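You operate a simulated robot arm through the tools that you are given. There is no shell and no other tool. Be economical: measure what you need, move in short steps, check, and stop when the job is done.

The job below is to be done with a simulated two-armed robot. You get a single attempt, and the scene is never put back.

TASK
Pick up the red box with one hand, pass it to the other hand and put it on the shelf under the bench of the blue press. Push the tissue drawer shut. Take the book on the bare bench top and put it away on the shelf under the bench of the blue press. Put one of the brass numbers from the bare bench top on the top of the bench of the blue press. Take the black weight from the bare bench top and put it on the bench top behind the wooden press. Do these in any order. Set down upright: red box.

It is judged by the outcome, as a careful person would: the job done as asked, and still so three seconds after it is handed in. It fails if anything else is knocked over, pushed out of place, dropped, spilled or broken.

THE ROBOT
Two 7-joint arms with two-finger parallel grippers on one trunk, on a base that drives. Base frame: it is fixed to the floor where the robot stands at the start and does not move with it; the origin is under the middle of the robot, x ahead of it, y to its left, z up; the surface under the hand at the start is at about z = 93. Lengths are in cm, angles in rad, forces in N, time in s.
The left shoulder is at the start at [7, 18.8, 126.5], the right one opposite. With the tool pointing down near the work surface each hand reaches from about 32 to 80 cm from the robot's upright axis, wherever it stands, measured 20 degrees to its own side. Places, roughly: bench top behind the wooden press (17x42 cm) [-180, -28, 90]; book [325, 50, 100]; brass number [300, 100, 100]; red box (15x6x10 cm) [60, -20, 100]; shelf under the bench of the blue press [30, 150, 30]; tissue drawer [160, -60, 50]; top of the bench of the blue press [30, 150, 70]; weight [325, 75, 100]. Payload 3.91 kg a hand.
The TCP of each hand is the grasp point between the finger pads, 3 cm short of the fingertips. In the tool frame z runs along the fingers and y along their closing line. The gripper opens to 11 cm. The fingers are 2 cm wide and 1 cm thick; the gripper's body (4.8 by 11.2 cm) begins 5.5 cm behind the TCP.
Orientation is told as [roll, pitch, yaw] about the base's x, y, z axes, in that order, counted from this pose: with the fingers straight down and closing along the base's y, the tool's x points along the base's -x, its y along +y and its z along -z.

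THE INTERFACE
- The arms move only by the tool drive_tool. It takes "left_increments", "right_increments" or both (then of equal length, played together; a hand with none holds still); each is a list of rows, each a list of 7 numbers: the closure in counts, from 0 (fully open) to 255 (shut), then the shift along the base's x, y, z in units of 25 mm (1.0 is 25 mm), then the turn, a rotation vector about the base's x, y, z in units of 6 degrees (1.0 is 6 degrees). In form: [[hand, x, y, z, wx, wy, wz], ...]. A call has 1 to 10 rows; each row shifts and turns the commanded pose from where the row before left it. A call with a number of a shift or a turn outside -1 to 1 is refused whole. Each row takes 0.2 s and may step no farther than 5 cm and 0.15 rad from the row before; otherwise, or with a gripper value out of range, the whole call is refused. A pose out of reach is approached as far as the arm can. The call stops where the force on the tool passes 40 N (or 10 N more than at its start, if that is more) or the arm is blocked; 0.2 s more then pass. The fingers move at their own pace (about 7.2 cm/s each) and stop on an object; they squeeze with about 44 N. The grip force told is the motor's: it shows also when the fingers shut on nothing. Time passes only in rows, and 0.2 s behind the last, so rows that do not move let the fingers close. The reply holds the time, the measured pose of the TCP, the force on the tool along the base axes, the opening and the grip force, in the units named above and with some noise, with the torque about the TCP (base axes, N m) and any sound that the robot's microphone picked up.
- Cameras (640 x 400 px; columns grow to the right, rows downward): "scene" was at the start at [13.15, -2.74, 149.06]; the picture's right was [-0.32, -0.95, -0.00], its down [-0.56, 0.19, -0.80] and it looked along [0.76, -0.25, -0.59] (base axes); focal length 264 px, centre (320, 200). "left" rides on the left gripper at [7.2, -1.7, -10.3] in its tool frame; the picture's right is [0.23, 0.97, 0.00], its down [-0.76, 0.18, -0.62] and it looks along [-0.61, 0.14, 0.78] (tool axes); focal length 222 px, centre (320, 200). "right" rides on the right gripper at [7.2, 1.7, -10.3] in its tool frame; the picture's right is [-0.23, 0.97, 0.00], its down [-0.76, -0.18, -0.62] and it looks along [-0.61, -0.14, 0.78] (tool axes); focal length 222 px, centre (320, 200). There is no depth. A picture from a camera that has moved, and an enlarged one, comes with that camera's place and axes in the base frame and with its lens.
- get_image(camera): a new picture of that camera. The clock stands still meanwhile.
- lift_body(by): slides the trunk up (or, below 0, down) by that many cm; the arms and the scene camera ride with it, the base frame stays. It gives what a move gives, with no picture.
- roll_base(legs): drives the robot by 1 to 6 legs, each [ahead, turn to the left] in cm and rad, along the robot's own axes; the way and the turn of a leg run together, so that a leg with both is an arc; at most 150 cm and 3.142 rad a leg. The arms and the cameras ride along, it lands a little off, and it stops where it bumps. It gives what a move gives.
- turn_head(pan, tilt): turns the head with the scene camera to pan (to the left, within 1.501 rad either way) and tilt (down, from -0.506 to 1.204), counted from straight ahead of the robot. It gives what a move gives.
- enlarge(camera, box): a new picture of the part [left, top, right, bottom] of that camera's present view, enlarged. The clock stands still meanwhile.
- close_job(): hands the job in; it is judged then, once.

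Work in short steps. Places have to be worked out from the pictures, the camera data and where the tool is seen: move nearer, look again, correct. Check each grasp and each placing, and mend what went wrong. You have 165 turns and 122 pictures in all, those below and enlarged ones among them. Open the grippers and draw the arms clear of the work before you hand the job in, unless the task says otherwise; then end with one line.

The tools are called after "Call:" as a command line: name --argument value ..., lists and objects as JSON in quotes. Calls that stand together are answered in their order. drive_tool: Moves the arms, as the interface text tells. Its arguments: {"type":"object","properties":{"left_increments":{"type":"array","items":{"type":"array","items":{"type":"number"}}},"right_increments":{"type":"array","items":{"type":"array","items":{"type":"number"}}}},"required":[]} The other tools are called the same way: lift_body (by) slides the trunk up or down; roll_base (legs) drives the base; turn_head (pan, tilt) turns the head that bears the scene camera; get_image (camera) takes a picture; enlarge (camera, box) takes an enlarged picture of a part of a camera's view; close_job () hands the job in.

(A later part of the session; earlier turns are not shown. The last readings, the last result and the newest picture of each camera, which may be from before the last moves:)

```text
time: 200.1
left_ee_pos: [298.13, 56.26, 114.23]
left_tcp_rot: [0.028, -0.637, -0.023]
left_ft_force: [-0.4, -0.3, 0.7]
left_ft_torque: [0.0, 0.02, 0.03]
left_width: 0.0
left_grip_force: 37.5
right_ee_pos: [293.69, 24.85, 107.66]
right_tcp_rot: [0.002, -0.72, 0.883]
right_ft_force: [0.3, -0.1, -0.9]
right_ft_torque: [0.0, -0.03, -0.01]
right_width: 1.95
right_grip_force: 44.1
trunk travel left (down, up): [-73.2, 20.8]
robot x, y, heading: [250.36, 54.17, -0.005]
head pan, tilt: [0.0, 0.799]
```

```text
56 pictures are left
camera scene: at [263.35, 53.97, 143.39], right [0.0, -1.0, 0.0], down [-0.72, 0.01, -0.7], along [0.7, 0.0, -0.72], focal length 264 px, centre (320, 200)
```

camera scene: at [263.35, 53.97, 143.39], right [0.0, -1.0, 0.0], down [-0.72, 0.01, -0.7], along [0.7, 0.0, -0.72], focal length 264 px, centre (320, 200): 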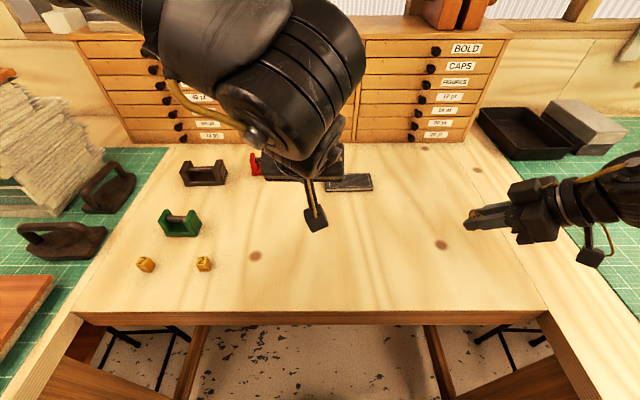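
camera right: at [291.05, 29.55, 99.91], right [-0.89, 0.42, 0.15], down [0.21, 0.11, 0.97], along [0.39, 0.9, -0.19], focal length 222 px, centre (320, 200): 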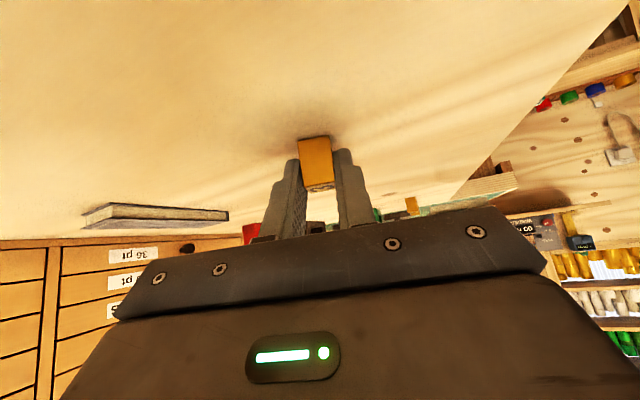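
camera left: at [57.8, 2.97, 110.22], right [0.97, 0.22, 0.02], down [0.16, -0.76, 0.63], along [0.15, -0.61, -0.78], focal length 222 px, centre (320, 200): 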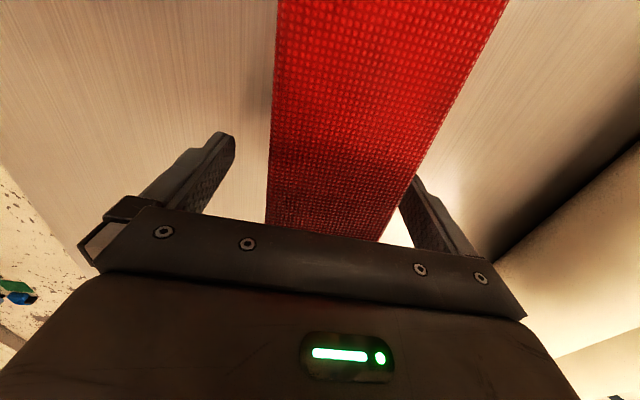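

Next I move the closed left fingertips over the book's left end.

Call:
drive_tool --left_increments '[[255, 0.9, -0.39, -0.64, 0, -0.2, 0], [255, 0.9, -0.39, -0.64, 0, -0.2, 0], [255, 0.9, -0.39, -0.64, 0, -0.2, 0], [255, 0.9, -0.39, -0.64, 0, -0.2, 0], [255, 0.9, -0.39, -0.64, 0, -0.2, 0], [255, 0.9, -0.39, -0.64, 0, -0.2, 0], [255, 0.9, -0.39, -0.64, 0, -0.2, 0]]'

Call:
get_image --camera "left"

```text
time: 201.7
left_ee_pos: [313.67, 49.65, 102.56]
left_tcp_rot: [0.03, -0.783, -0.024]
left_ft_force: [0.3, 0.7, -0.2]
left_ft_torque: [-0.01, 0.01, 0.0]
left_width: 0.0
left_grip_force: 37.7
right_ee_pos: [293.87, 24.82, 107.69]
right_tcp_rot: [-0.001, -0.718, 0.885]
right_ft_force: [-0.8, -0.4, -0.8]
right_ft_torque: [0.0, -0.01, 0.03]
right_width: 1.96
right_grip_force: 44.4
trunk travel left (down, up): [-73.2, 20.8]
robot x, y, heading: [250.2, 54.21, -0.004]
head pan, tilt: [0.0, 0.799]
```

```text
55 pictures are left
camera left: at [301.27, 47.82, 104.81], right [-0.16, 0.98, -0.14], down [0.1, 0.16, 0.98], along [0.98, 0.14, -0.12], focal length 222 px, centre (320, 200)
```

left: 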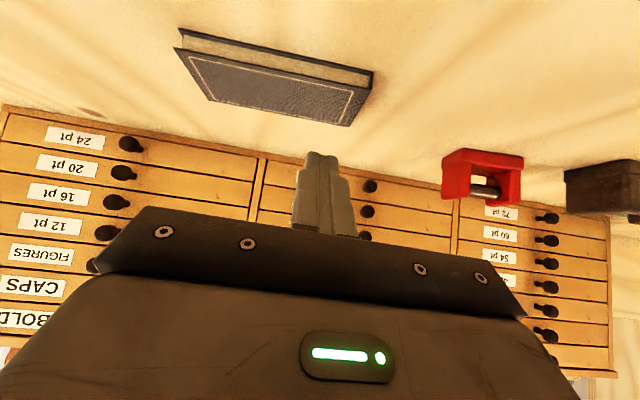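

The tip is over the book's left end. I lower until light contact.

Call:
drive_tool --left_increments '[[255, 0, 0, -0.5, 0, 0, 0], [255, 0, 0, -0.5, 0, 0, 0], [255, 0, 0, -0.5, 0, 0, 0], [255, 0, 0, -0.15, 0, 0, 0], [255, 0, 0, -0.1, 0, 0, 0]]'

```text
time: 202.9
left_ee_pos: [313.77, 49.71, 98.26]
left_tcp_rot: [0.028, -0.782, -0.02]
left_ft_force: [-0.1, 0.1, 1.2]
left_ft_torque: [-0.01, -0.02, 0.02]
left_width: 0.0
left_grip_force: 37.6
right_ee_pos: [293.78, 24.91, 107.65]
right_tcp_rot: [0.0, -0.717, 0.886]
right_ft_force: [-0.3, 0.7, -1.8]
right_ft_torque: [-0.02, -0.03, 0.0]
right_width: 1.94
right_grip_force: 43.6
trunk travel left (down, up): [-73.2, 20.8]
robot x, y, heading: [250.12, 54.23, -0.003]
head pan, tilt: [0.0, 0.799]
```

Call:
drive_tool --left_increments '[[255, 0, 0, -0.1, 0, 0, 0], [255, 0, 0, -0.06, 0, 0, 0]]'

```text
time: 203.5
left_ee_pos: [313.72, 49.67, 97.95]
left_tcp_rot: [0.028, -0.781, -0.021]
left_ft_force: [0.4, 0.4, -1.0]
left_ft_torque: [0.01, 0.02, -0.03]
left_width: 0.01
left_grip_force: 37.8
right_ee_pos: [293.71, 25.01, 107.68]
right_tcp_rot: [-0.002, -0.718, 0.887]
right_ft_force: [-0.3, 0.4, -1.1]
right_ft_torque: [-0.01, -0.04, 0.0]
right_width: 1.92
right_grip_force: 43.9
trunk travel left (down, up): [-73.2, 20.8]
robot x, y, heading: [250.45, 54.6, -0.004]
head pan, tilt: [0.0, 0.799]
```

No contact yet with the tip at z≈95.8. I continue down in millimetre steps.

Call:
drive_tool --left_increments '[[255, 0, 0, -0.08, 0, 0, 0], [255, 0, 0, -0.08, 0, 0, 0]]'

Call:
drive_tool --left_increments '[[255, 0, 0, -0.06, 0, 0, 0], [255, 0, 0, 0, 0, 0, 0]]'

```text
time: 204.1
left_ee_pos: [313.7, 49.76, 97.8]
left_tcp_rot: [0.026, -0.788, -0.018]
left_ft_force: [-0.1, -0.3, 15.6]
left_ft_torque: [0.01, -0.22, 0.0]
left_width: 0.0
left_grip_force: 37.9
right_ee_pos: [293.58, 24.92, 107.78]
right_tcp_rot: [-0.003, -0.717, 0.887]
right_ft_force: [0.2, 0.2, -1.4]
right_ft_torque: [0.02, -0.02, 0.0]
right_width: 1.92
right_grip_force: 44.1
trunk travel left (down, up): [-73.2, 20.8]
robot x, y, heading: [250.89, 54.04, 0.001]
head pan, tilt: [0.0, 0.799]
```

```text
time: 204.7
left_ee_pos: [313.73, 49.85, 97.74]
left_tcp_rot: [0.026, -0.791, -0.019]
left_ft_force: [4.6, -1.1, 29.9]
left_ft_torque: [-0.01, -0.54, 0.09]
left_width: 0.0
left_grip_force: 37.4
right_ee_pos: [293.43, 25.12, 107.86]
right_tcp_rot: [-0.003, -0.719, 0.888]
right_ft_force: [0.3, -0.1, -0.3]
right_ft_torque: [-0.02, -0.01, 0.04]
right_width: 1.93
right_grip_force: 43.9
trunk travel left (down, up): [-73.2, 20.8]
robot x, y, heading: [249.8, 54.09, -0.009]
head pan, tilt: [0.0, 0.799]
```

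Firm contact on the book's top. I ease a touch and drag toward me; the book should trail and swing round.

Call:
drive_tool --left_increments '[[255, -0.2, 0, 0.03, 0, 0, 0], [255, -0.4, 0, 0, 0, 0, 0], [255, -0.5, 0, 0, 0, 0, 0], [255, -0.5, 0, 0, 0, 0, 0]]'

Call:
get_image --camera "left"

```text
time: 205.7
left_ee_pos: [309.67, 49.67, 97.45]
left_tcp_rot: [0.026, -0.779, -0.023]
left_ft_force: [-0.7, -0.4, 0.2]
left_ft_torque: [0.02, -0.02, 0.0]
left_width: 0.0
left_grip_force: 37.2
right_ee_pos: [293.79, 24.95, 107.7]
right_tcp_rot: [-0.001, -0.717, 0.887]
right_ft_force: [-0.1, 0.3, -1.3]
right_ft_torque: [-0.04, 0.0, 0.0]
right_width: 1.94
right_grip_force: 43.6
trunk travel left (down, up): [-73.2, 20.8]
robot x, y, heading: [250.31, 54.07, -0.0]
head pan, tilt: [0.0, 0.799]
```

```text
54 pictures are left
camera left: at [297.26, 48.0, 99.68], right [-0.16, 0.98, -0.14], down [0.1, 0.16, 0.98], along [0.98, 0.14, -0.13], focal length 222 px, centre (320, 200)
```

left: 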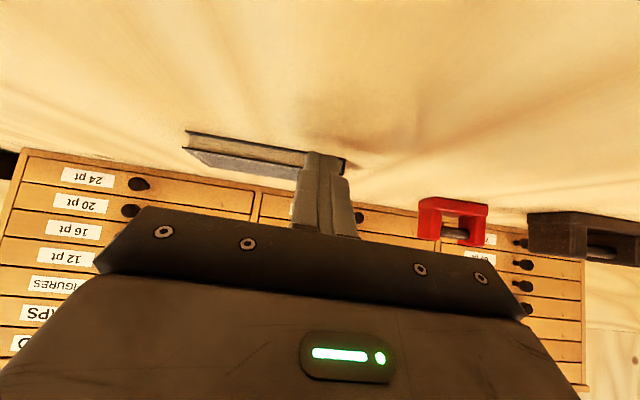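

The tip slipped off the near edge without moving the book. I'll hook behind its far edge near the left end instead: up, over, down behind, then pull.

Call:
drive_tool --left_increments '[[255, 0, 0, 0.8, 0, 0, 0], [255, 0.5, 0, 0.8, 0, 0, 0], [255, 0.9, 0, 0, 0, 0, 0], [255, 0.9, 0, 0, 0, 0, 0], [255, 0.9, 0, 0, 0, 0, 0], [255, 0.5, 0.1, 0, 0, 0, 0]]'

Call:
get_image --camera "left"

```text
time: 207.1
left_ee_pos: [318.92, 49.89, 101.4]
left_tcp_rot: [0.028, -0.782, -0.02]
left_ft_force: [-0.3, 0.4, -0.8]
left_ft_torque: [-0.04, -0.04, 0.03]
left_width: 0.04
left_grip_force: 37.6
right_ee_pos: [293.8, 24.96, 107.68]
right_tcp_rot: [0.001, -0.717, 0.888]
right_ft_force: [0.1, 0.1, -0.4]
right_ft_torque: [-0.04, 0.03, -0.02]
right_width: 1.95
right_grip_force: 44.5
trunk travel left (down, up): [-73.2, 20.8]
robot x, y, heading: [250.01, 54.18, -0.006]
head pan, tilt: [0.0, 0.799]
```

```text
53 pictures are left
camera left: at [306.58, 48.2, 103.76], right [-0.16, 0.98, -0.14], down [0.1, 0.16, 0.98], along [0.98, 0.14, -0.13], focal length 222 px, centre (320, 200)
```

left: 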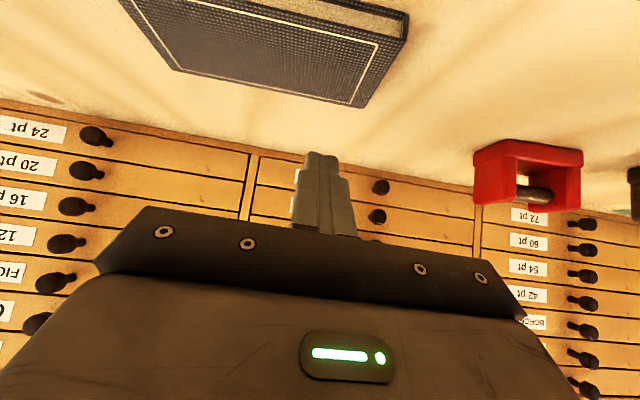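

The far edge is at x≈320.5. I move 2 cm farther and lower behind it.

Call:
drive_tool --left_increments '[[255, 0.5, 0, 0, 0, 0, 0], [255, 0.4, 0, 0, 0, 0, 0], [255, 0, 0, -0.6, 0, 0, 0], [255, 0, 0, -0.6, 0, 0, 0], [255, 0, 0, -0.5, 0, 0, 0]]'

Call:
drive_tool --left_increments '[[255, 0, 0, -0.1, 0, 0, 0], [255, 0, 0, -0.05, 0, 0, 0]]'

Call:
get_image --camera "left"

```text
time: 208.3
left_ee_pos: [321.17, 49.8, 97.33]
left_tcp_rot: [0.024, -0.783, -0.018]
left_ft_force: [0.0, 1.2, 0.6]
left_ft_torque: [-0.02, 0.0, -0.01]
left_width: 0.04
left_grip_force: 37.2
right_ee_pos: [293.81, 25.1, 107.66]
right_tcp_rot: [0.002, -0.717, 0.885]
right_ft_force: [1.0, 0.4, -1.1]
right_ft_torque: [-0.02, 0.01, -0.01]
right_width: 1.92
right_grip_force: 43.4
trunk travel left (down, up): [-73.2, 20.8]
robot x, y, heading: [250.96, 54.04, -0.01]
head pan, tilt: [0.0, 0.799]
```

```text
time: 208.9
left_ee_pos: [321.04, 49.81, 96.76]
left_tcp_rot: [0.025, -0.784, -0.017]
left_ft_force: [0.7, 1.1, 0.0]
left_ft_torque: [0.02, 0.02, 0.01]
left_width: 0.02
left_grip_force: 37.8
right_ee_pos: [293.82, 24.88, 107.68]
right_tcp_rot: [-0.001, -0.717, 0.887]
right_ft_force: [-0.8, -0.1, -0.6]
right_ft_torque: [-0.01, 0.02, 0.02]
right_width: 1.94
right_grip_force: 44.3
trunk travel left (down, up): [-73.2, 20.8]
robot x, y, heading: [250.41, 54.25, -0.009]
head pan, tilt: [0.0, 0.799]
```

```text
52 pictures are left
camera left: at [308.72, 48.07, 99.03], right [-0.16, 0.98, -0.14], down [0.1, 0.16, 0.98], along [0.98, 0.14, -0.12], focal length 222 px, centre (320, 200)
```

left: 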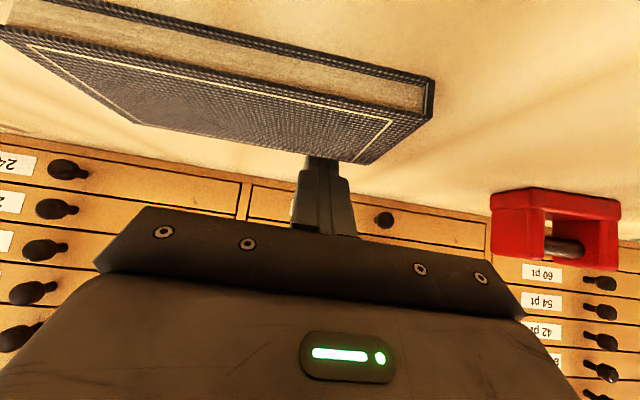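

The tip is behind the far edge. I pull toward me, checking midway.

Call:
drive_tool --left_increments '[[255, -0.1, 0, -0.1, 0, 0, 0], [255, -0.4, 0, 0, 0, 0, 0], [255, -0.5, 0, 0, 0, 0, 0], [255, -0.5, 0, 0, 0, 0, 0], [255, -0.5, 0, 0, 0, 0, 0]]'

Call:
get_image --camera "left"

```text
time: 210.1
left_ee_pos: [315.99, 49.83, 96.74]
left_tcp_rot: [0.028, -0.782, -0.021]
left_ft_force: [0.2, 0.2, -0.4]
left_ft_torque: [-0.03, 0.0, 0.02]
left_width: 0.0
left_grip_force: 37.4
right_ee_pos: [293.77, 25.09, 107.69]
right_tcp_rot: [-0.001, -0.716, 0.888]
right_ft_force: [-0.1, 0.6, -0.6]
right_ft_torque: [-0.04, 0.0, -0.03]
right_width: 1.93
right_grip_force: 44.0
trunk travel left (down, up): [-73.2, 20.8]
robot x, y, heading: [250.64, 54.52, -0.005]
head pan, tilt: [0.0, 0.799]
```

```text
51 pictures are left
camera left: at [303.63, 48.21, 98.93], right [-0.16, 0.98, -0.14], down [0.1, 0.16, 0.98], along [0.98, 0.14, -0.12], focal length 222 px, centre (320, 200)
```

left: 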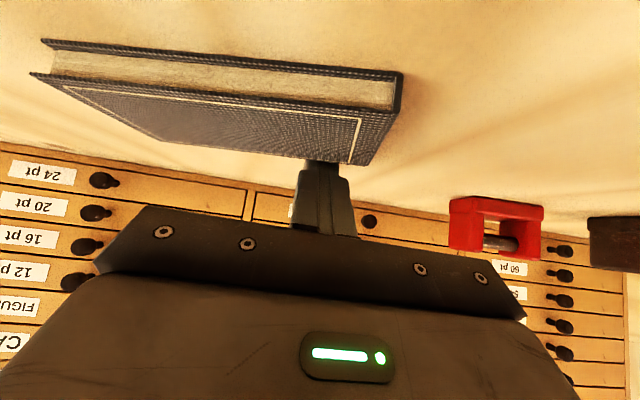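

It works: the book follows and is rotating. I keep pulling 10 cm more.

Call:
drive_tool --left_increments '[[255, -0.5, 0, 0, 0, 0, 0], [255, -0.5, 0, 0, 0, 0, 0], [255, -0.5, 0, 0, 0, 0, 0], [255, -0.5, 0, 0, 0, 0, 0], [255, -0.5, 0, 0, 0, 0, 0], [255, -0.5, 0, 0, 0, 0, 0], [255, -0.5, 0, 0, 0, 0, 0], [255, -0.5, 0, 0, 0, 0, 0]]'

Call:
get_image --camera "scene"

Call:
get_image --camera "left"

```text
time: 211.9
left_ee_pos: [306.12, 50.02, 96.5]
left_tcp_rot: [0.027, -0.783, -0.021]
left_ft_force: [2.6, 0.1, 9.0]
left_ft_torque: [-0.06, -0.09, 0.03]
left_width: 0.0
left_grip_force: 37.4
right_ee_pos: [293.65, 25.03, 107.67]
right_tcp_rot: [-0.003, -0.718, 0.887]
right_ft_force: [-0.7, -0.8, -0.9]
right_ft_torque: [0.0, -0.01, 0.02]
right_width: 1.92
right_grip_force: 44.3
trunk travel left (down, up): [-73.2, 20.8]
robot x, y, heading: [250.18, 54.6, -0.01]
head pan, tilt: [0.0, 0.799]
```

```text
50 pictures are left
camera scene: at [263.29, 54.23, 143.4], right [0.0, -1.0, 0.0], down [-0.72, 0.0, -0.7], along [0.7, 0.0, -0.72], focal length 264 px, centre (320, 200)
```

scene: 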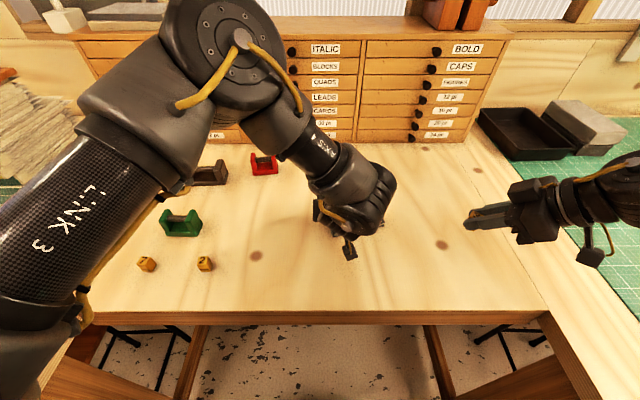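

```text
49 pictures are left
camera left: at [293.73, 48.32, 98.82], right [-0.16, 0.98, -0.14], down [0.1, 0.16, 0.98], along [0.98, 0.14, -0.12], focal length 222 px, centre (320, 200)
```

left: 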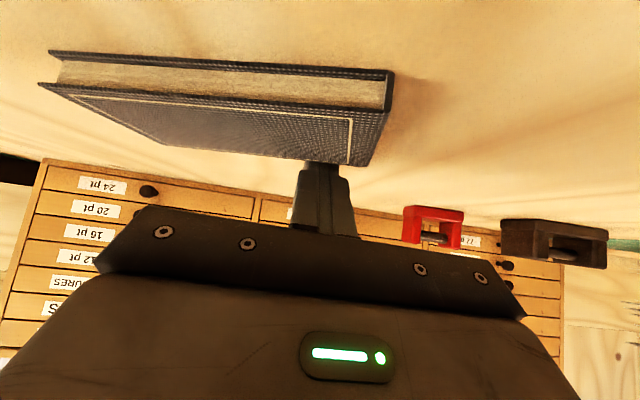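

The book is now around x 299–306, rotated about 16°. I pull it 7 cm more toward the front edge.

Call:
drive_tool --left_increments '[[255, -0.5, 0.05, 0.04, 0, 0, 0], [255, -0.5, 0.05, 0, 0, 0, 0], [255, -0.5, 0.05, 0, 0, 0, 0], [255, -0.5, 0.05, 0, 0, 0, 0], [255, -0.5, 0.05, 0, 0, 0, 0], [255, -0.3, 0, 0, 0, 0, 0]]'

Call:
drive_tool --left_increments '[[255, 0.1, 0, 0.6, 0, 0, 0], [0, 0, 0, 1, 0, 0, 0], [0, 0, 0.5, 1, 0, 0, 0], [0, 0, 0.8, 1, 0, 0, 0], [0, 0, 0.8, 1, 0, 0, 0], [0, 0, 0.8, 0, 0, 0, 0], [0, 0, 0.8, 0, 0, 0, 0], [0, 0, 0.5, 0, 0, 0, 0]]'

Call:
get_image --camera "scene"

```text
time: 213.3
left_ee_pos: [299.12, 50.56, 96.7]
left_tcp_rot: [0.029, -0.781, -0.022]
left_ft_force: [0.5, 0.1, 1.2]
left_ft_torque: [-0.02, -0.03, -0.02]
left_width: 0.0
left_grip_force: 37.6
right_ee_pos: [293.77, 24.94, 107.67]
right_tcp_rot: [-0.001, -0.717, 0.887]
right_ft_force: [-0.3, -0.6, -1.0]
right_ft_torque: [-0.01, -0.02, 0.01]
right_width: 1.95
right_grip_force: 43.9
trunk travel left (down, up): [-73.2, 20.8]
robot x, y, heading: [250.31, 54.35, -0.006]
head pan, tilt: [0.0, 0.799]
```

```text
time: 215.1
left_ee_pos: [299.38, 61.18, 108.18]
left_tcp_rot: [0.027, -0.781, -0.021]
left_ft_force: [-0.5, 0.5, -1.1]
left_ft_torque: [-0.01, 0.02, -0.04]
left_width: 10.98
left_grip_force: 0.0
right_ee_pos: [293.73, 24.97, 107.68]
right_tcp_rot: [0.0, -0.716, 0.887]
right_ft_force: [-0.3, -0.3, -1.5]
right_ft_torque: [-0.03, 0.04, -0.03]
right_width: 1.94
right_grip_force: 44.0
trunk travel left (down, up): [-73.2, 20.8]
robot x, y, heading: [250.4, 54.56, -0.009]
head pan, tilt: [0.0, 0.799]
```

```text
48 pictures are left
camera scene: at [263.36, 54.3, 143.39], right [0.0, -1.0, 0.0], down [-0.72, 0.0, -0.7], along [0.7, 0.0, -0.72], focal length 264 px, centre (320, 200)
```

scene: 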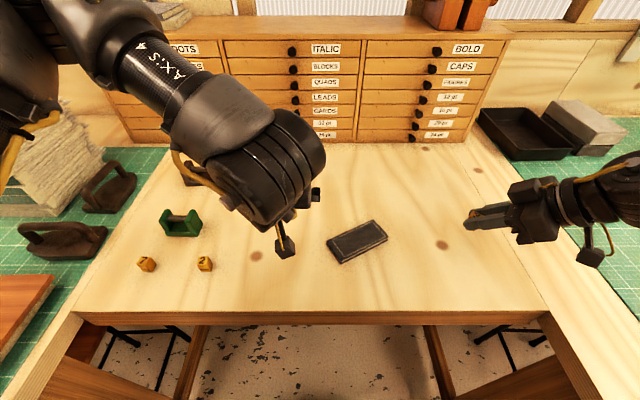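

The book is centred at about [298, 46] with its long axis at -62°. I back off 6 cm and turn 0.44 rad right so the left hand gets a comfortable yaw for it.

Call:
roll_base --legs '[[-6, 0], [0, -0.44]]'

Call:
get_image --camera "scene"

```text
time: 217.4
left_ee_pos: [291.72, 39.66, 108.17]
left_tcp_rot: [0.03, -0.782, -0.463]
left_ft_force: [0.3, 0.5, -0.6]
left_ft_torque: [0.02, 0.0, -0.04]
left_width: 11.0
left_grip_force: 0.0
right_ee_pos: [271.12, 9.3, 107.74]
right_tcp_rot: [-0.002, -0.718, 0.448]
right_ft_force: [0.6, -0.3, -0.1]
right_ft_torque: [-0.01, 0.02, 0.01]
right_width: 1.96
right_grip_force: 44.0
trunk travel left (down, up): [-73.2, 20.8]
robot x, y, heading: [244.57, 54.43, -0.446]
head pan, tilt: [0.0, 0.799]
```

```text
47 pictures are left
camera scene: at [255.98, 48.7, 143.39], right [-0.43, -0.9, 0.0], down [-0.65, 0.31, -0.7], along [0.63, -0.3, -0.72], focal length 264 px, centre (320, 200)
```

scene: 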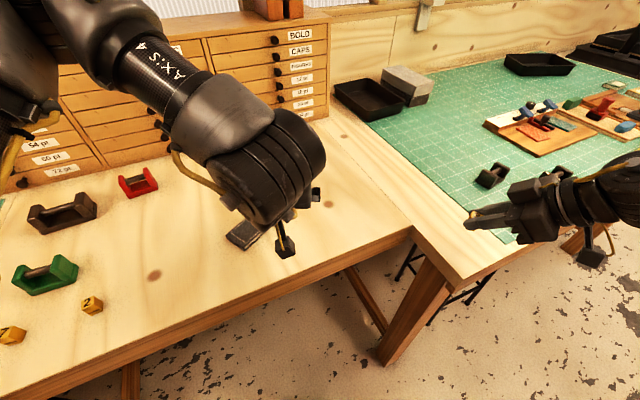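

I yaw the left hand to match the book's axis and bring it above the grasp point.

Call:
drive_tool --left_increments '[[0, 0.31, 0.61, -0.2, 0, 0, -1], [0, 0.31, 0.61, -0.2, 0, 0, -1], [0, 0.31, 0.61, -0.2, 0, 0, -1], [0, 0.31, 0.61, -0.2, 0, 0, -1], [0, 0.31, 0.61, -0.2, 0, 0, -1], [0, 0.31, 0.61, -0.2, 0, 0, -0.9]]'

Call:
get_image --camera "left"

```text
time: 218.8
left_ee_pos: [291.98, 44.46, 108.48]
left_tcp_rot: [0.029, -0.783, -0.88]
left_ft_force: [0.9, -0.5, 0.6]
left_ft_torque: [-0.03, -0.02, 0.0]
left_width: 10.98
left_grip_force: 0.1
left hand out of reach, approached as far as the arm can: row 4, 5, 6
right_ee_pos: [271.04, 9.41, 107.82]
right_tcp_rot: [-0.002, -0.717, 0.447]
right_ft_force: [0.2, 0.7, -0.8]
right_ft_torque: [-0.03, 0.0, 0.03]
right_width: 1.95
right_grip_force: 43.7
trunk travel left (down, up): [-73.2, 20.8]
robot x, y, heading: [244.67, 53.86, -0.45]
head pan, tilt: [0.0, 0.799]
```

```text
46 pictures are left
camera left: at [282.57, 52.81, 110.81], right [0.64, 0.76, -0.14], down [0.18, 0.03, 0.98], along [0.75, -0.65, -0.12], focal length 222 px, centre (320, 200)
```

left: 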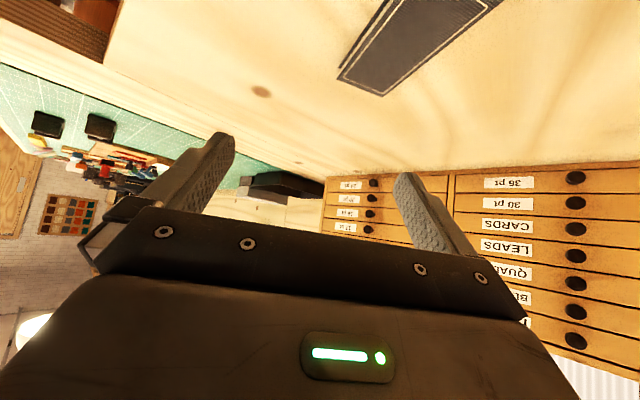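

The left wrist limits at that yaw. More base turn helps: I back up 7 cm along my heading and turn another 0.35 rad right.

Call:
roll_base --legs '[[-7, 0], [0, -0.35]]'

Call:
drive_tool --left_increments '[[0, 0.3, 1, 0, 0, 0, 0], [0, 0.4, 1, 0, 0, 0, 0], [0, 0.5, 1, 0, 0, 0, 0], [0, 0.5, 1, 0, 0, 0, 0], [0, 0.5, 1, 0, 0, 0, 0]]'

```text
time: 220.9
left_ee_pos: [279.6, 31.87, 108.49]
left_tcp_rot: [0.027, -0.781, -1.228]
left_ft_force: [0.1, 0.5, 0.7]
left_ft_torque: [0.02, -0.03, -0.01]
left_width: 11.0
left_grip_force: 0.0
right_ee_pos: [247.95, 6.01, 107.77]
right_tcp_rot: [-0.001, -0.717, 0.1]
right_ft_force: [-0.7, 0.0, -1.1]
right_ft_torque: [0.0, 0.05, -0.01]
right_width: 1.93
right_grip_force: 43.7
trunk travel left (down, up): [-73.2, 20.8]
robot x, y, heading: [238.23, 57.36, -0.795]
head pan, tilt: [0.0, 0.799]
```

```text
time: 222.1
left_ee_pos: [279.49, 31.86, 108.43]
left_tcp_rot: [0.028, -0.783, -1.228]
left_ft_force: [0.2, -0.4, -1.3]
left_ft_torque: [-0.01, -0.02, 0.01]
left_width: 11.0
left_grip_force: 0.1
left hand out of reach, approached as far as the arm can: row 1, 2, 3, 4, 5
right_ee_pos: [247.78, 5.93, 107.71]
right_tcp_rot: [0.002, -0.716, 0.098]
right_ft_force: [-0.4, 0.9, -0.7]
right_ft_torque: [0.01, -0.01, -0.01]
right_width: 1.94
right_grip_force: 44.1
trunk travel left (down, up): [-73.2, 20.8]
robot x, y, heading: [237.86, 57.53, -0.79]
head pan, tilt: [0.0, 0.799]
```

It's stuck at the limit; I yaw back +9° first, then move outward.

Call:
drive_tool --left_increments '[[0, 0, 0, 0, 0, 0, 0.8], [0, 0, 0, 0, 0, 0, 0.7], [0, 0.3, 0.7, 0, 0, 0, 0], [0, 0.5, 0.9, 0, 0, 0, 0], [0, 0.6, 0.9, 0, 0, 0, 0], [0, 0.7, 0.9, 0, 0, 0, 0], [0, 0.7, 0.9, 0, 0, 0, 0], [0, 0.8, 0.8, 0, 0, 0, 0]]'

```text
time: 223.9
left_ee_pos: [283.03, 34.89, 108.72]
left_tcp_rot: [0.033, -0.783, -1.075]
left_ft_force: [0.1, -0.2, 0.5]
left_ft_torque: [0.0, -0.02, 0.0]
left_width: 11.0
left_grip_force: 0.0
left hand out of reach, approached as far as the arm can: row 3, 4, 6, 7, 8
right_ee_pos: [247.45, 5.92, 107.63]
right_tcp_rot: [0.0, -0.72, 0.096]
right_ft_force: [0.2, 0.5, -0.3]
right_ft_torque: [0.01, 0.0, -0.01]
right_width: 1.93
right_grip_force: 44.4
trunk travel left (down, up): [-73.2, 20.8]
robot x, y, heading: [238.08, 57.2, -0.794]
head pan, tilt: [0.0, 0.799]
```

The left wrist won't yaw inward further. Better to rotate the book more: I return to a heading of about -0.2 and push its right end away with closed left fingertips.

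Call:
roll_base --legs '[[0, 0.35], [7, 0], [0, 0.25]]'

Call:
drive_tool --left_increments '[[255, 0, 0, 0.4, 0, 0, 0.9], [255, 0, -0.3, 0, 0, 0, 0.9], [255, 0, -0.6, 0, 0, 0, 0.9], [255, 0, -0.9, 0, 0, 0, 0], [255, 0, -0.9, 0, 0, 0, 0], [255, 0, -0.9, 0, 0, 0, 0]]'

Call:
get_image --camera "left"

```text
time: 226.8
left_ee_pos: [294.47, 61.62, 108.48]
left_tcp_rot: [0.028, -0.78, -0.466]
left_ft_force: [0.4, 0.6, 0.3]
left_ft_torque: [0.01, 0.02, 0.0]
left_width: 11.01
left_grip_force: 0.1
right_ee_pos: [281.76, 17.57, 107.73]
right_tcp_rot: [0.001, -0.718, 0.699]
right_ft_force: [0.1, 1.5, -1.1]
right_ft_torque: [0.02, 0.01, -0.02]
right_width: 1.96
right_grip_force: 44.4
trunk travel left (down, up): [-73.2, 20.8]
robot x, y, heading: [244.44, 54.35, -0.186]
head pan, tilt: [0.0, 0.799]
```

```text
time: 228.2
left_ee_pos: [294.35, 52.51, 109.6]
left_tcp_rot: [0.029, -0.781, -0.184]
left_ft_force: [-0.5, -0.1, -0.3]
left_ft_torque: [0.03, 0.02, 0.02]
left_width: 0.01
left_grip_force: 37.5
right_ee_pos: [281.65, 17.51, 107.62]
right_tcp_rot: [0.0, -0.716, 0.701]
right_ft_force: [0.0, 0.2, -0.4]
right_ft_torque: [0.0, 0.02, -0.03]
right_width: 1.95
right_grip_force: 44.1
trunk travel left (down, up): [-73.2, 20.8]
robot x, y, heading: [244.48, 54.47, -0.194]
head pan, tilt: [0.0, 0.799]
```

```text
45 pictures are left
camera left: at [281.85, 52.85, 111.79], right [0.0, 0.99, -0.14], down [0.13, 0.14, 0.98], along [0.99, -0.02, -0.12], focal length 222 px, centre (320, 200)
```

left: 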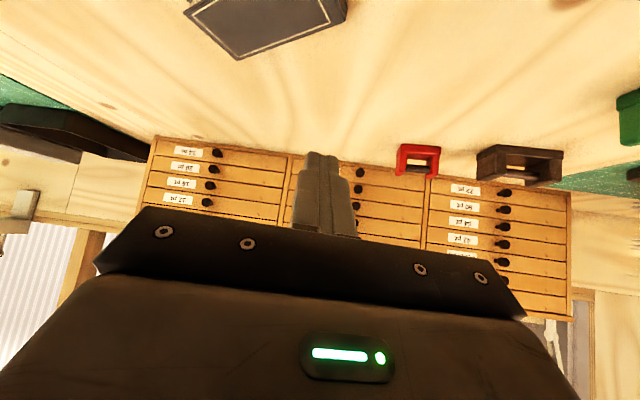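

I move to just in front of the book's right end and lower.

Call:
drive_tool --left_increments '[[255, -0.15, -0.92, -0.2, 0, 0, 0], [255, -0.15, -0.92, -0.2, 0, 0, 0], [255, -0.15, -0.92, -0.2, 0, 0, 0], [255, -0.15, -0.92, -0.2, 0, 0, 0], [255, -0.15, -0.92, -0.2, 0, 0, 0], [255, 0, 0, -0.9, 0, 0, 0], [255, 0, 0, -0.9, 0, 0, 0], [255, 0, 0, -0.9, 0, 0, 0], [255, 0, 0, -0.9, 0, 0, 0], [255, 0, 0, -0.4, 0, 0, 0]]'

Call:
get_image --camera "left"

```text
time: 230.4
left_ee_pos: [292.47, 41.04, 97.05]
left_tcp_rot: [0.029, -0.781, -0.184]
left_ft_force: [0.2, -0.4, -0.2]
left_ft_torque: [-0.01, 0.01, 0.0]
left_width: 0.0
left_grip_force: 37.9
right_ee_pos: [281.68, 17.58, 107.68]
right_tcp_rot: [-0.001, -0.717, 0.701]
right_ft_force: [-0.2, -0.2, -1.1]
right_ft_torque: [-0.03, -0.01, 0.01]
right_width: 1.94
right_grip_force: 43.8
trunk travel left (down, up): [-73.2, 20.8]
robot x, y, heading: [244.75, 54.25, -0.186]
head pan, tilt: [0.0, 0.799]
```

```text
44 pictures are left
camera left: at [279.91, 41.37, 99.31], right [0.0, 0.99, -0.14], down [0.13, 0.14, 0.98], along [0.99, -0.02, -0.12], focal length 222 px, centre (320, 200)
```

left: 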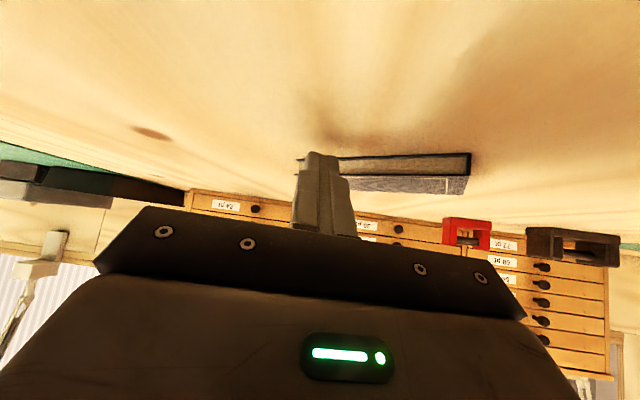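

The fingertip is right at the book's right end. I push forward about 10 cm.

Call:
drive_tool --left_increments '[[255, 0.5, 0, -0.1, 0, 0, 0], [255, 0.5, 0, 0, 0, 0, 0], [255, 0.5, 0, 0, 0, 0, 0], [255, 0.5, 0, 0, 0, 0, 0], [255, 0.5, 0, 0, 0, 0, 0], [255, 0.5, 0, 0, 0, 0, 0], [255, 0.5, 0, 0, 0, 0, 0], [255, 0.4, 0, 0, 0, 0, 0]]'

Call:
get_image --camera "left"

```text
time: 232.2
left_ee_pos: [302.4, 41.05, 96.79]
left_tcp_rot: [0.03, -0.782, -0.183]
left_ft_force: [-0.2, 0.3, 0.1]
left_ft_torque: [0.01, 0.02, 0.01]
left_width: 0.0
left_grip_force: 38.0
right_ee_pos: [281.6, 17.36, 107.62]
right_tcp_rot: [-0.002, -0.717, 0.703]
right_ft_force: [-1.0, 1.5, -0.5]
right_ft_torque: [0.02, 0.02, -0.01]
right_width: 1.92
right_grip_force: 44.2
trunk travel left (down, up): [-73.2, 20.8]
robot x, y, heading: [244.32, 54.58, -0.192]
head pan, tilt: [0.0, 0.799]
```

```text
43 pictures are left
camera left: at [289.75, 41.33, 99.03], right [0.0, 0.99, -0.14], down [0.13, 0.14, 0.98], along [0.99, -0.02, -0.12], focal length 222 px, centre (320, 200)
```

left: 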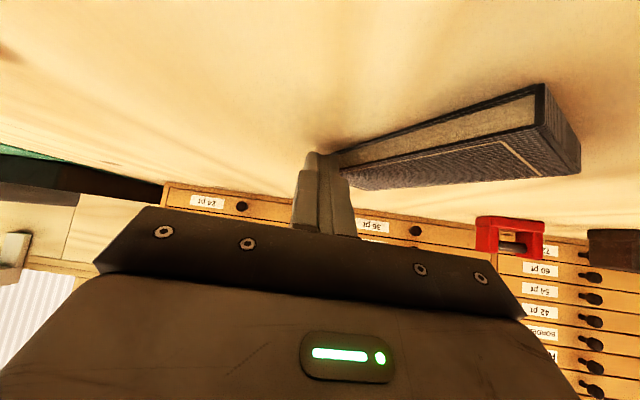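

It has swung to around -30°. I back off, lift and measure from the scene camera.

Call:
drive_tool --left_increments '[[255, -0.5, -0.2, 0.3, 0, 0, 0], [0, -0.5, 0, 0.9, 0, 0, 0], [0, -0.5, 0.5, 1, 0, 0, 0], [0, -0.5, 0.8, 1, 0, 0, 0], [0, -0.5, 1, 1, 0, 0, 0], [0, -0.5, 1, 0.5, 0, 0, 0], [0, -0.5, 1, 0, 0, 0, 0], [0, 0, 1, 0, 0, 0, 0]]'

Call:
get_image --camera "scene"

```text
time: 234.1
left_ee_pos: [293.34, 53.86, 108.56]
left_tcp_rot: [0.025, -0.782, -0.181]
left_ft_force: [0.7, 0.3, 0.8]
left_ft_torque: [-0.03, 0.0, 0.0]
left_width: 11.0
left_grip_force: 0.1
right_ee_pos: [281.67, 17.7, 107.66]
right_tcp_rot: [-0.001, -0.716, 0.702]
right_ft_force: [-0.3, -0.7, -1.6]
right_ft_torque: [-0.02, 0.01, 0.0]
right_width: 1.93
right_grip_force: 43.8
trunk travel left (down, up): [-73.2, 20.8]
robot x, y, heading: [244.48, 54.28, -0.193]
head pan, tilt: [0.0, 0.799]
```

```text
42 pictures are left
camera scene: at [257.19, 52.04, 143.38], right [-0.19, -0.98, 0.0], down [-0.7, 0.13, -0.7], along [0.68, -0.13, -0.72], focal length 264 px, centre (320, 200)
```

scene: 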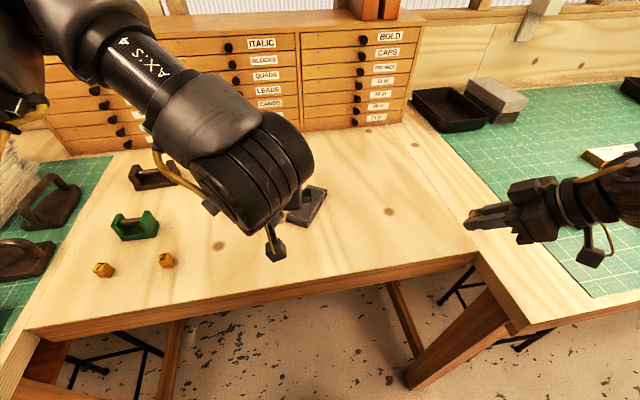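

The book's near end is at about [296.4, 49.6] and its axis at -30°. I yaw the left hand to -30° and move above the grasp point.

Call:
drive_tool --left_increments '[[0, 0.3, -0.4, -0.2, 0, 0, -0.7], [0, 0.5, -0.5, -0.3, 0, 0, -0.7], [0, 0.5, -0.5, -0.4, 0, 0, -0.7], [0, 0.5, -0.5, -0.4, 0, 0, -0.7], [0, 0.48, -0.42, -0.4, 0, 0, -0.57]]'

Call:
get_image --camera "left"

```text
time: 235.2
left_ee_pos: [296.93, 47.0, 103.69]
left_tcp_rot: [0.031, -0.764, -0.532]
left_ft_force: [-0.2, -0.7, -0.2]
left_ft_torque: [0.07, -0.02, 0.08]
left_width: 11.01
left_grip_force: 0.2
left hand out of reach, approached as far as the arm can: row 5
right_ee_pos: [281.25, 17.1, 107.6]
right_tcp_rot: [-0.002, -0.721, 0.698]
right_ft_force: [-1.1, -1.5, -0.5]
right_ft_torque: [0.0, -0.01, -0.03]
right_width: 1.93
right_grip_force: 43.4
trunk travel left (down, up): [-73.2, 20.8]
robot x, y, heading: [244.55, 53.84, -0.184]
head pan, tilt: [0.0, 0.799]
```

```text
41 pictures are left
camera left: at [285.32, 51.49, 106.16], right [0.34, 0.93, -0.14], down [0.18, 0.08, 0.98], along [0.93, -0.35, -0.14], focal length 222 px, centre (320, 200)
```

left: 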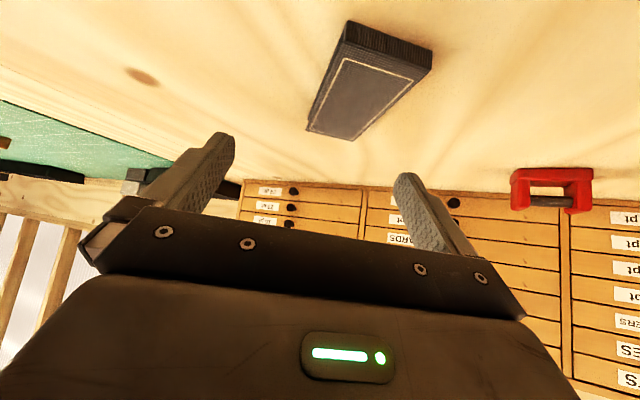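

I'm slightly beyond the wrist limit at this distance; nearer gives more freedom. I raise a little, drive forward 6 cm, and re-aim.

Call:
drive_tool --left_increments '[[0, -0.6, 0.3, 0.6, 0, 0, 0], [0, -0.6, 0.3, 0.4, 0, 0, 0], [0, -0.6, 0.2, 0, 0, 0, 0]]'

Call:
roll_base --legs '[[6, 0]]'

```text
time: 236.1
left_ee_pos: [292.91, 49.37, 106.01]
left_tcp_rot: [0.027, -0.781, -0.535]
left_ft_force: [0.2, 1.2, 0.4]
left_ft_torque: [0.01, 0.03, -0.05]
left_width: 11.02
left_grip_force: 0.0
right_ee_pos: [281.59, 17.61, 107.8]
right_tcp_rot: [0.001, -0.716, 0.702]
right_ft_force: [0.4, 0.1, -0.7]
right_ft_torque: [0.0, 0.02, -0.01]
right_width: 1.93
right_grip_force: 44.0
trunk travel left (down, up): [-73.2, 20.8]
robot x, y, heading: [243.99, 54.59, -0.185]
head pan, tilt: [0.0, 0.799]
```

```text
time: 237.0
left_ee_pos: [297.83, 48.24, 106.45]
left_tcp_rot: [0.034, -0.79, -0.541]
left_ft_force: [-0.9, -0.4, 0.5]
left_ft_torque: [0.01, -0.02, 0.03]
left_width: 11.0
left_grip_force: 0.0
right_ee_pos: [286.52, 16.46, 108.09]
right_tcp_rot: [-0.008, -0.722, 0.704]
right_ft_force: [-0.4, 1.3, -0.1]
right_ft_torque: [0.01, 0.02, -0.04]
right_width: 1.92
right_grip_force: 43.9
trunk travel left (down, up): [-73.2, 20.8]
robot x, y, heading: [250.17, 53.24, -0.19]
head pan, tilt: [0.0, 0.799]
```

I shift to the grasp line and lower partway, then check.

Call:
drive_tool --left_increments '[[0, 0.3, 0.1, -0.6, 0, 0, 0], [0, 0.3, 0.1, -0.8, 0, 0, 0], [0, 0.1, 0, -0.8, 0, 0, 0]]'

Call:
get_image --camera "left"

```text
time: 237.8
left_ee_pos: [300.76, 48.57, 100.29]
left_tcp_rot: [0.028, -0.779, -0.538]
left_ft_force: [-0.1, -0.6, -0.7]
left_ft_torque: [-0.02, 0.01, 0.01]
left_width: 11.01
left_grip_force: 0.2
right_ee_pos: [287.62, 16.56, 107.64]
right_tcp_rot: [0.004, -0.716, 0.697]
right_ft_force: [1.3, -0.9, -1.2]
right_ft_torque: [-0.02, 0.04, 0.03]
right_width: 1.93
right_grip_force: 44.1
trunk travel left (down, up): [-73.2, 20.8]
robot x, y, heading: [249.8, 53.0, -0.193]
head pan, tilt: [0.0, 0.799]
```

```text
40 pictures are left
camera left: at [289.05, 53.18, 102.62], right [0.34, 0.93, -0.14], down [0.17, 0.09, 0.98], along [0.92, -0.36, -0.13], focal length 222 px, centre (320, 200)
```

left: 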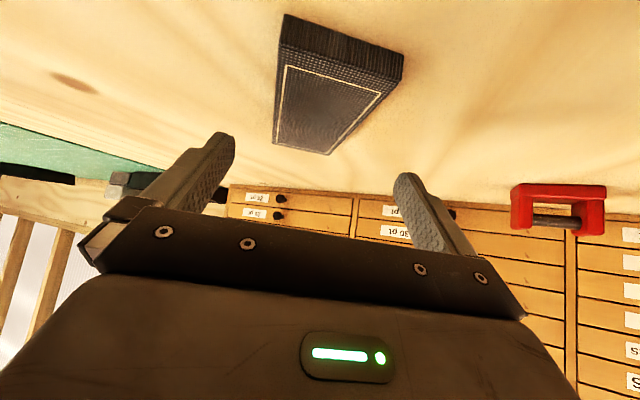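

Centred on the book. I lower the rest and close.

Call:
drive_tool --left_increments '[[0, 0, 0, -0.7, 0, 0, -0.3], [0, 0, 0, -0.7, 0, 0, 0], [0, 0, 0, -0.16, 0, 0, 0], [255, 0, 0, 0, 0, 0, 0], [255, 0, 0, 0, 0, 0, 0], [255, 0, 0, 0, 0, 0, 0], [255, 0, 0, 0, 0, 0, 0], [255, 0, 0, 0, 0, 0, 0], [255, 0, 0, 0, 0, 0, 0]]'

Call:
get_image --camera "left"

```text
time: 239.8
left_ee_pos: [300.34, 48.45, 96.61]
left_tcp_rot: [0.029, -0.782, -0.569]
left_ft_force: [0.1, 0.0, 1.2]
left_ft_torque: [-0.04, -0.05, -0.05]
left_width: 5.97
left_grip_force: 43.9
right_ee_pos: [287.36, 16.46, 107.64]
right_tcp_rot: [-0.001, -0.717, 0.7]
right_ft_force: [0.9, 0.7, -1.6]
right_ft_torque: [-0.01, 0.01, 0.0]
right_width: 1.94
right_grip_force: 44.0
trunk travel left (down, up): [-73.2, 20.8]
robot x, y, heading: [250.32, 53.37, -0.195]
head pan, tilt: [0.0, 0.799]
```

```text
39 pictures are left
camera left: at [288.86, 53.58, 98.82], right [0.37, 0.92, -0.14], down [0.17, 0.08, 0.98], along [0.91, -0.39, -0.12], focal length 222 px, centre (320, 200)
```

left: 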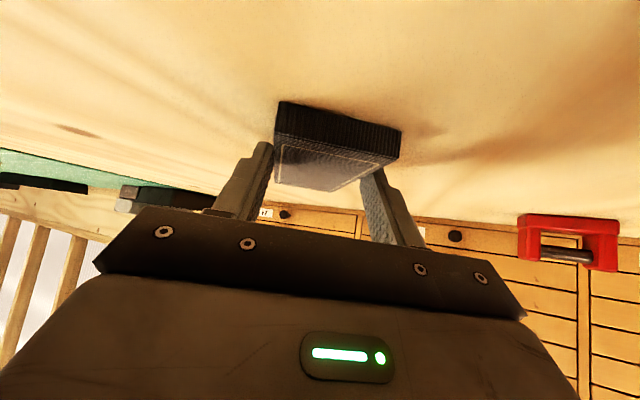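

Gripped at 5.97 cm. I lift and check that it stays.

Call:
drive_tool --left_increments '[[255, 0, 0, 0.5, 0, 0, 0], [255, 0, 0, 0.8, 0, 0, 0], [255, 0, 0, 0.8, 0, 0, 0], [255, 0, 0, 0.8, 0, 0, 0], [255, 0, 0, 0.8, 0, 0, 0]]'

Call:
get_image --camera "left"

```text
time: 241.0
left_ee_pos: [300.3, 48.67, 105.86]
left_tcp_rot: [0.03, -0.784, -0.571]
left_ft_force: [-0.4, -0.5, -0.8]
left_ft_torque: [0.0, 0.02, 0.0]
left_width: 5.95
left_grip_force: 44.0
right_ee_pos: [287.35, 16.3, 107.75]
right_tcp_rot: [0.0, -0.718, 0.699]
right_ft_force: [0.4, -0.4, -1.2]
right_ft_torque: [-0.02, -0.03, 0.01]
right_width: 1.94
right_grip_force: 44.4
trunk travel left (down, up): [-73.2, 20.8]
robot x, y, heading: [250.06, 53.52, -0.187]
head pan, tilt: [0.0, 0.799]
```

```text
38 pictures are left
camera left: at [288.82, 53.62, 108.09], right [0.37, 0.92, -0.14], down [0.17, 0.08, 0.98], along [0.91, -0.39, -0.12], focal length 222 px, centre (320, 200)
```

left: 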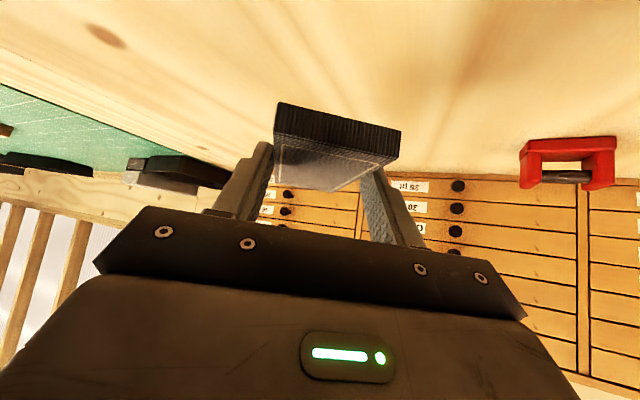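

The book is held level. I raise and straighten the left hand for travel, then reverse out of the recess and back down the aisle.

Call:
drive_tool --left_increments '[[255, 0, 0, 0.8, 0, 0, 0.45], [255, -0.1, 0.03, 0.8, 0, 0, 0.45], [255, -0.1, 0.03, 0.8, 0, 0, 0.45], [255, -0.1, 0.03, 0.8, 0, 0, 0.45], [255, -0.1, 0.03, 0.8, 0, 0, 0.45], [255, -0.1, 0.03, 0.8, 0, 0, 0.45], [255, -0.1, 0.03, 0.8, 0, 0, 0.45], [255, -0.1, 0.03, 0.8, 0, 0, 0.45]]'

Call:
roll_base --legs '[[-20, 0], [0, 0.19], [-110, 0], [-86, 0]]'

Call:
turn_head --pan 0.6 --tilt 0.5

Call:
get_image --camera "scene"

```text
time: 242.8
left_ee_pos: [298.5, 49.19, 121.84]
left_tcp_rot: [0.03, -0.781, -0.191]
left_ft_force: [-0.1, -0.5, -0.2]
left_ft_torque: [0.02, 0.02, 0.03]
left_width: 5.9
left_grip_force: 44.4
right_ee_pos: [287.36, 16.31, 107.66]
right_tcp_rot: [0.002, -0.719, 0.7]
right_ft_force: [0.3, 0.8, -0.2]
right_ft_torque: [-0.05, -0.05, -0.01]
right_width: 1.91
right_grip_force: 43.9
trunk travel left (down, up): [-73.2, 20.8]
robot x, y, heading: [250.23, 53.19, -0.189]
head pan, tilt: [0.0, 0.799]
```

```text
time: 254.4
left_ee_pos: [85.05, 60.49, 121.72]
left_tcp_rot: [0.031, -0.782, 0.01]
left_ft_force: [-0.8, 0.2, -0.6]
left_ft_torque: [-0.01, 0.03, 0.0]
left_width: 5.88
left_grip_force: 44.0
right_ee_pos: [80.87, 26.1, 107.71]
right_tcp_rot: [-0.001, -0.717, 0.903]
right_ft_force: [-0.5, 0.7, -1.3]
right_ft_torque: [-0.02, 0.0, -0.02]
right_width: 1.92
right_grip_force: 44.1
trunk travel left (down, up): [-73.2, 20.8]
robot x, y, heading: [36.98, 54.68, 0.009]
head pan, tilt: [0.0, 0.799]
```

```text
time: 255.4
left_ee_pos: [85.11, 60.61, 121.7]
left_tcp_rot: [0.03, -0.783, 0.01]
left_ft_force: [0.2, -0.3, -1.0]
left_ft_torque: [0.02, 0.02, -0.02]
left_width: 5.88
left_grip_force: 44.2
right_ee_pos: [80.74, 26.17, 107.59]
right_tcp_rot: [-0.001, -0.717, 0.903]
right_ft_force: [0.3, -0.4, -1.7]
right_ft_torque: [0.0, 0.0, -0.01]
right_width: 1.94
right_grip_force: 43.7
trunk travel left (down, up): [-73.2, 20.8]
robot x, y, heading: [36.95, 54.69, 0.014]
head pan, tilt: [0.6, 0.499]
```

```text
37 pictures are left
camera scene: at [49.25, 59.97, 145.98], right [0.58, -0.82, 0.0], down [-0.39, -0.28, -0.88], along [0.72, 0.51, -0.48], focal length 264 px, centre (320, 200)
```

scene: 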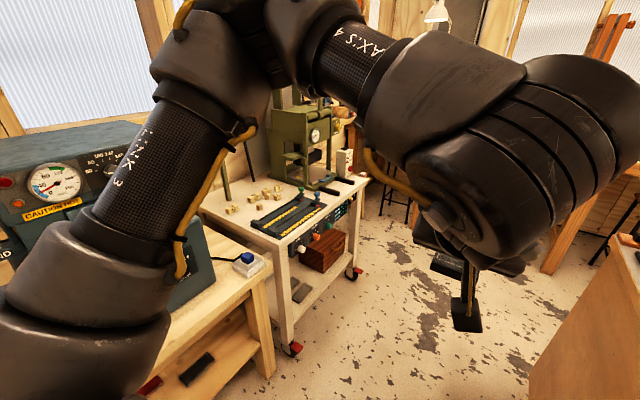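

I turn to face the blue bench and straighten the right hand forward for placing the number.

Call:
roll_base --legs '[[0, 1.55]]'

Call:
drive_tool --right_increments '[[255, 0, 0.4, 0, 0, 0, -0.9], [255, 0, 0.5, 0, 0, 0, -0.9], [255, 0, 0.6, 0, 0, 0, -0.9], [255, 0, 0.6, 0, 0, 0, -0.9], [255, 0, 0.6, 0, 0, 0, -0.9], [255, 0, 0.6, 0, 0, 0, -0.9], [255, 0, 0.6, 0, 0, 0, -0.9], [255, 0, 0.6, 0, 0, 0, -0.9], [255, 0, 0.6, 0, 0, 0, -0.9]]'

Call:
lift_body --by -28

Call:
turn_head --pan -0.3 --tilt 0.45

Call:
get_image --camera "scene"

```text
time: 259.6
left_ee_pos: [32.85, 103.07, 121.71]
left_tcp_rot: [0.029, -0.781, 1.543]
left_ft_force: [-0.1, 0.0, -0.8]
left_ft_torque: [-0.05, 0.03, -0.03]
left_width: 5.89
left_grip_force: 43.5
right_ee_pos: [67.08, 97.25, 107.66]
right_tcp_rot: [0.0, -0.716, 2.436]
right_ft_force: [0.5, 0.4, -0.9]
right_ft_torque: [0.0, 0.03, 0.02]
right_width: 1.93
right_grip_force: 44.0
trunk travel left (down, up): [-73.2, 20.8]
robot x, y, heading: [37.15, 54.63, 1.55]
head pan, tilt: [0.6, 0.499]
```

```text
time: 261.6
left_ee_pos: [32.89, 103.14, 121.7]
left_tcp_rot: [0.029, -0.782, 1.543]
left_ft_force: [0.4, -0.1, -1.0]
left_ft_torque: [-0.01, -0.01, -0.01]
left_width: 5.9
left_grip_force: 44.2
right_ee_pos: [67.0, 110.06, 107.61]
right_tcp_rot: [0.0, -0.719, 1.584]
right_ft_force: [-0.5, -0.4, -1.1]
right_ft_torque: [-0.03, 0.0, 0.01]
right_width: 1.93
right_grip_force: 44.7
trunk travel left (down, up): [-73.2, 20.8]
robot x, y, heading: [36.96, 54.43, 1.545]
head pan, tilt: [0.6, 0.499]
```

```text
time: 264.4
left_ee_pos: [32.83, 102.88, 93.76]
left_tcp_rot: [0.029, -0.782, 1.541]
left_ft_force: [-0.5, -0.5, -0.9]
left_ft_torque: [-0.02, 0.04, -0.01]
left_width: 5.88
left_grip_force: 44.1
right_ee_pos: [66.91, 110.12, 79.65]
right_tcp_rot: [0.0, -0.718, 1.589]
right_ft_force: [-0.3, 0.7, -0.9]
right_ft_torque: [-0.02, 0.01, 0.01]
right_width: 1.94
right_grip_force: 44.3
trunk travel left (down, up): [-45.2, 48.8]
robot x, y, heading: [36.8, 54.55, 1.549]
head pan, tilt: [0.6, 0.499]
```

```text
time: 265.6
left_ee_pos: [32.89, 103.01, 93.75]
left_tcp_rot: [0.03, -0.782, 1.542]
left_ft_force: [0.2, -0.8, -0.5]
left_ft_torque: [-0.02, -0.01, 0.04]
left_width: 5.89
left_grip_force: 44.6
right_ee_pos: [66.94, 110.27, 79.67]
right_tcp_rot: [-0.001, -0.718, 1.588]
right_ft_force: [0.5, 0.2, -0.7]
right_ft_torque: [0.02, -0.02, 0.0]
right_width: 1.98
right_grip_force: 44.0
trunk travel left (down, up): [-45.2, 48.8]
robot x, y, heading: [36.51, 54.98, 1.54]
head pan, tilt: [-0.3, 0.45]
```

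```text
36 pictures are left
camera scene: at [39.83, 68.45, 118.43], right [0.95, -0.32, 0.0], down [-0.14, -0.41, -0.9], along [0.29, 0.85, -0.44], focal length 264 px, centre (320, 200)
```

scene: 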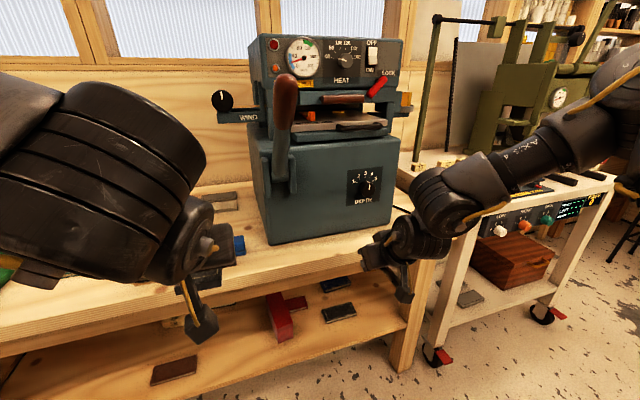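

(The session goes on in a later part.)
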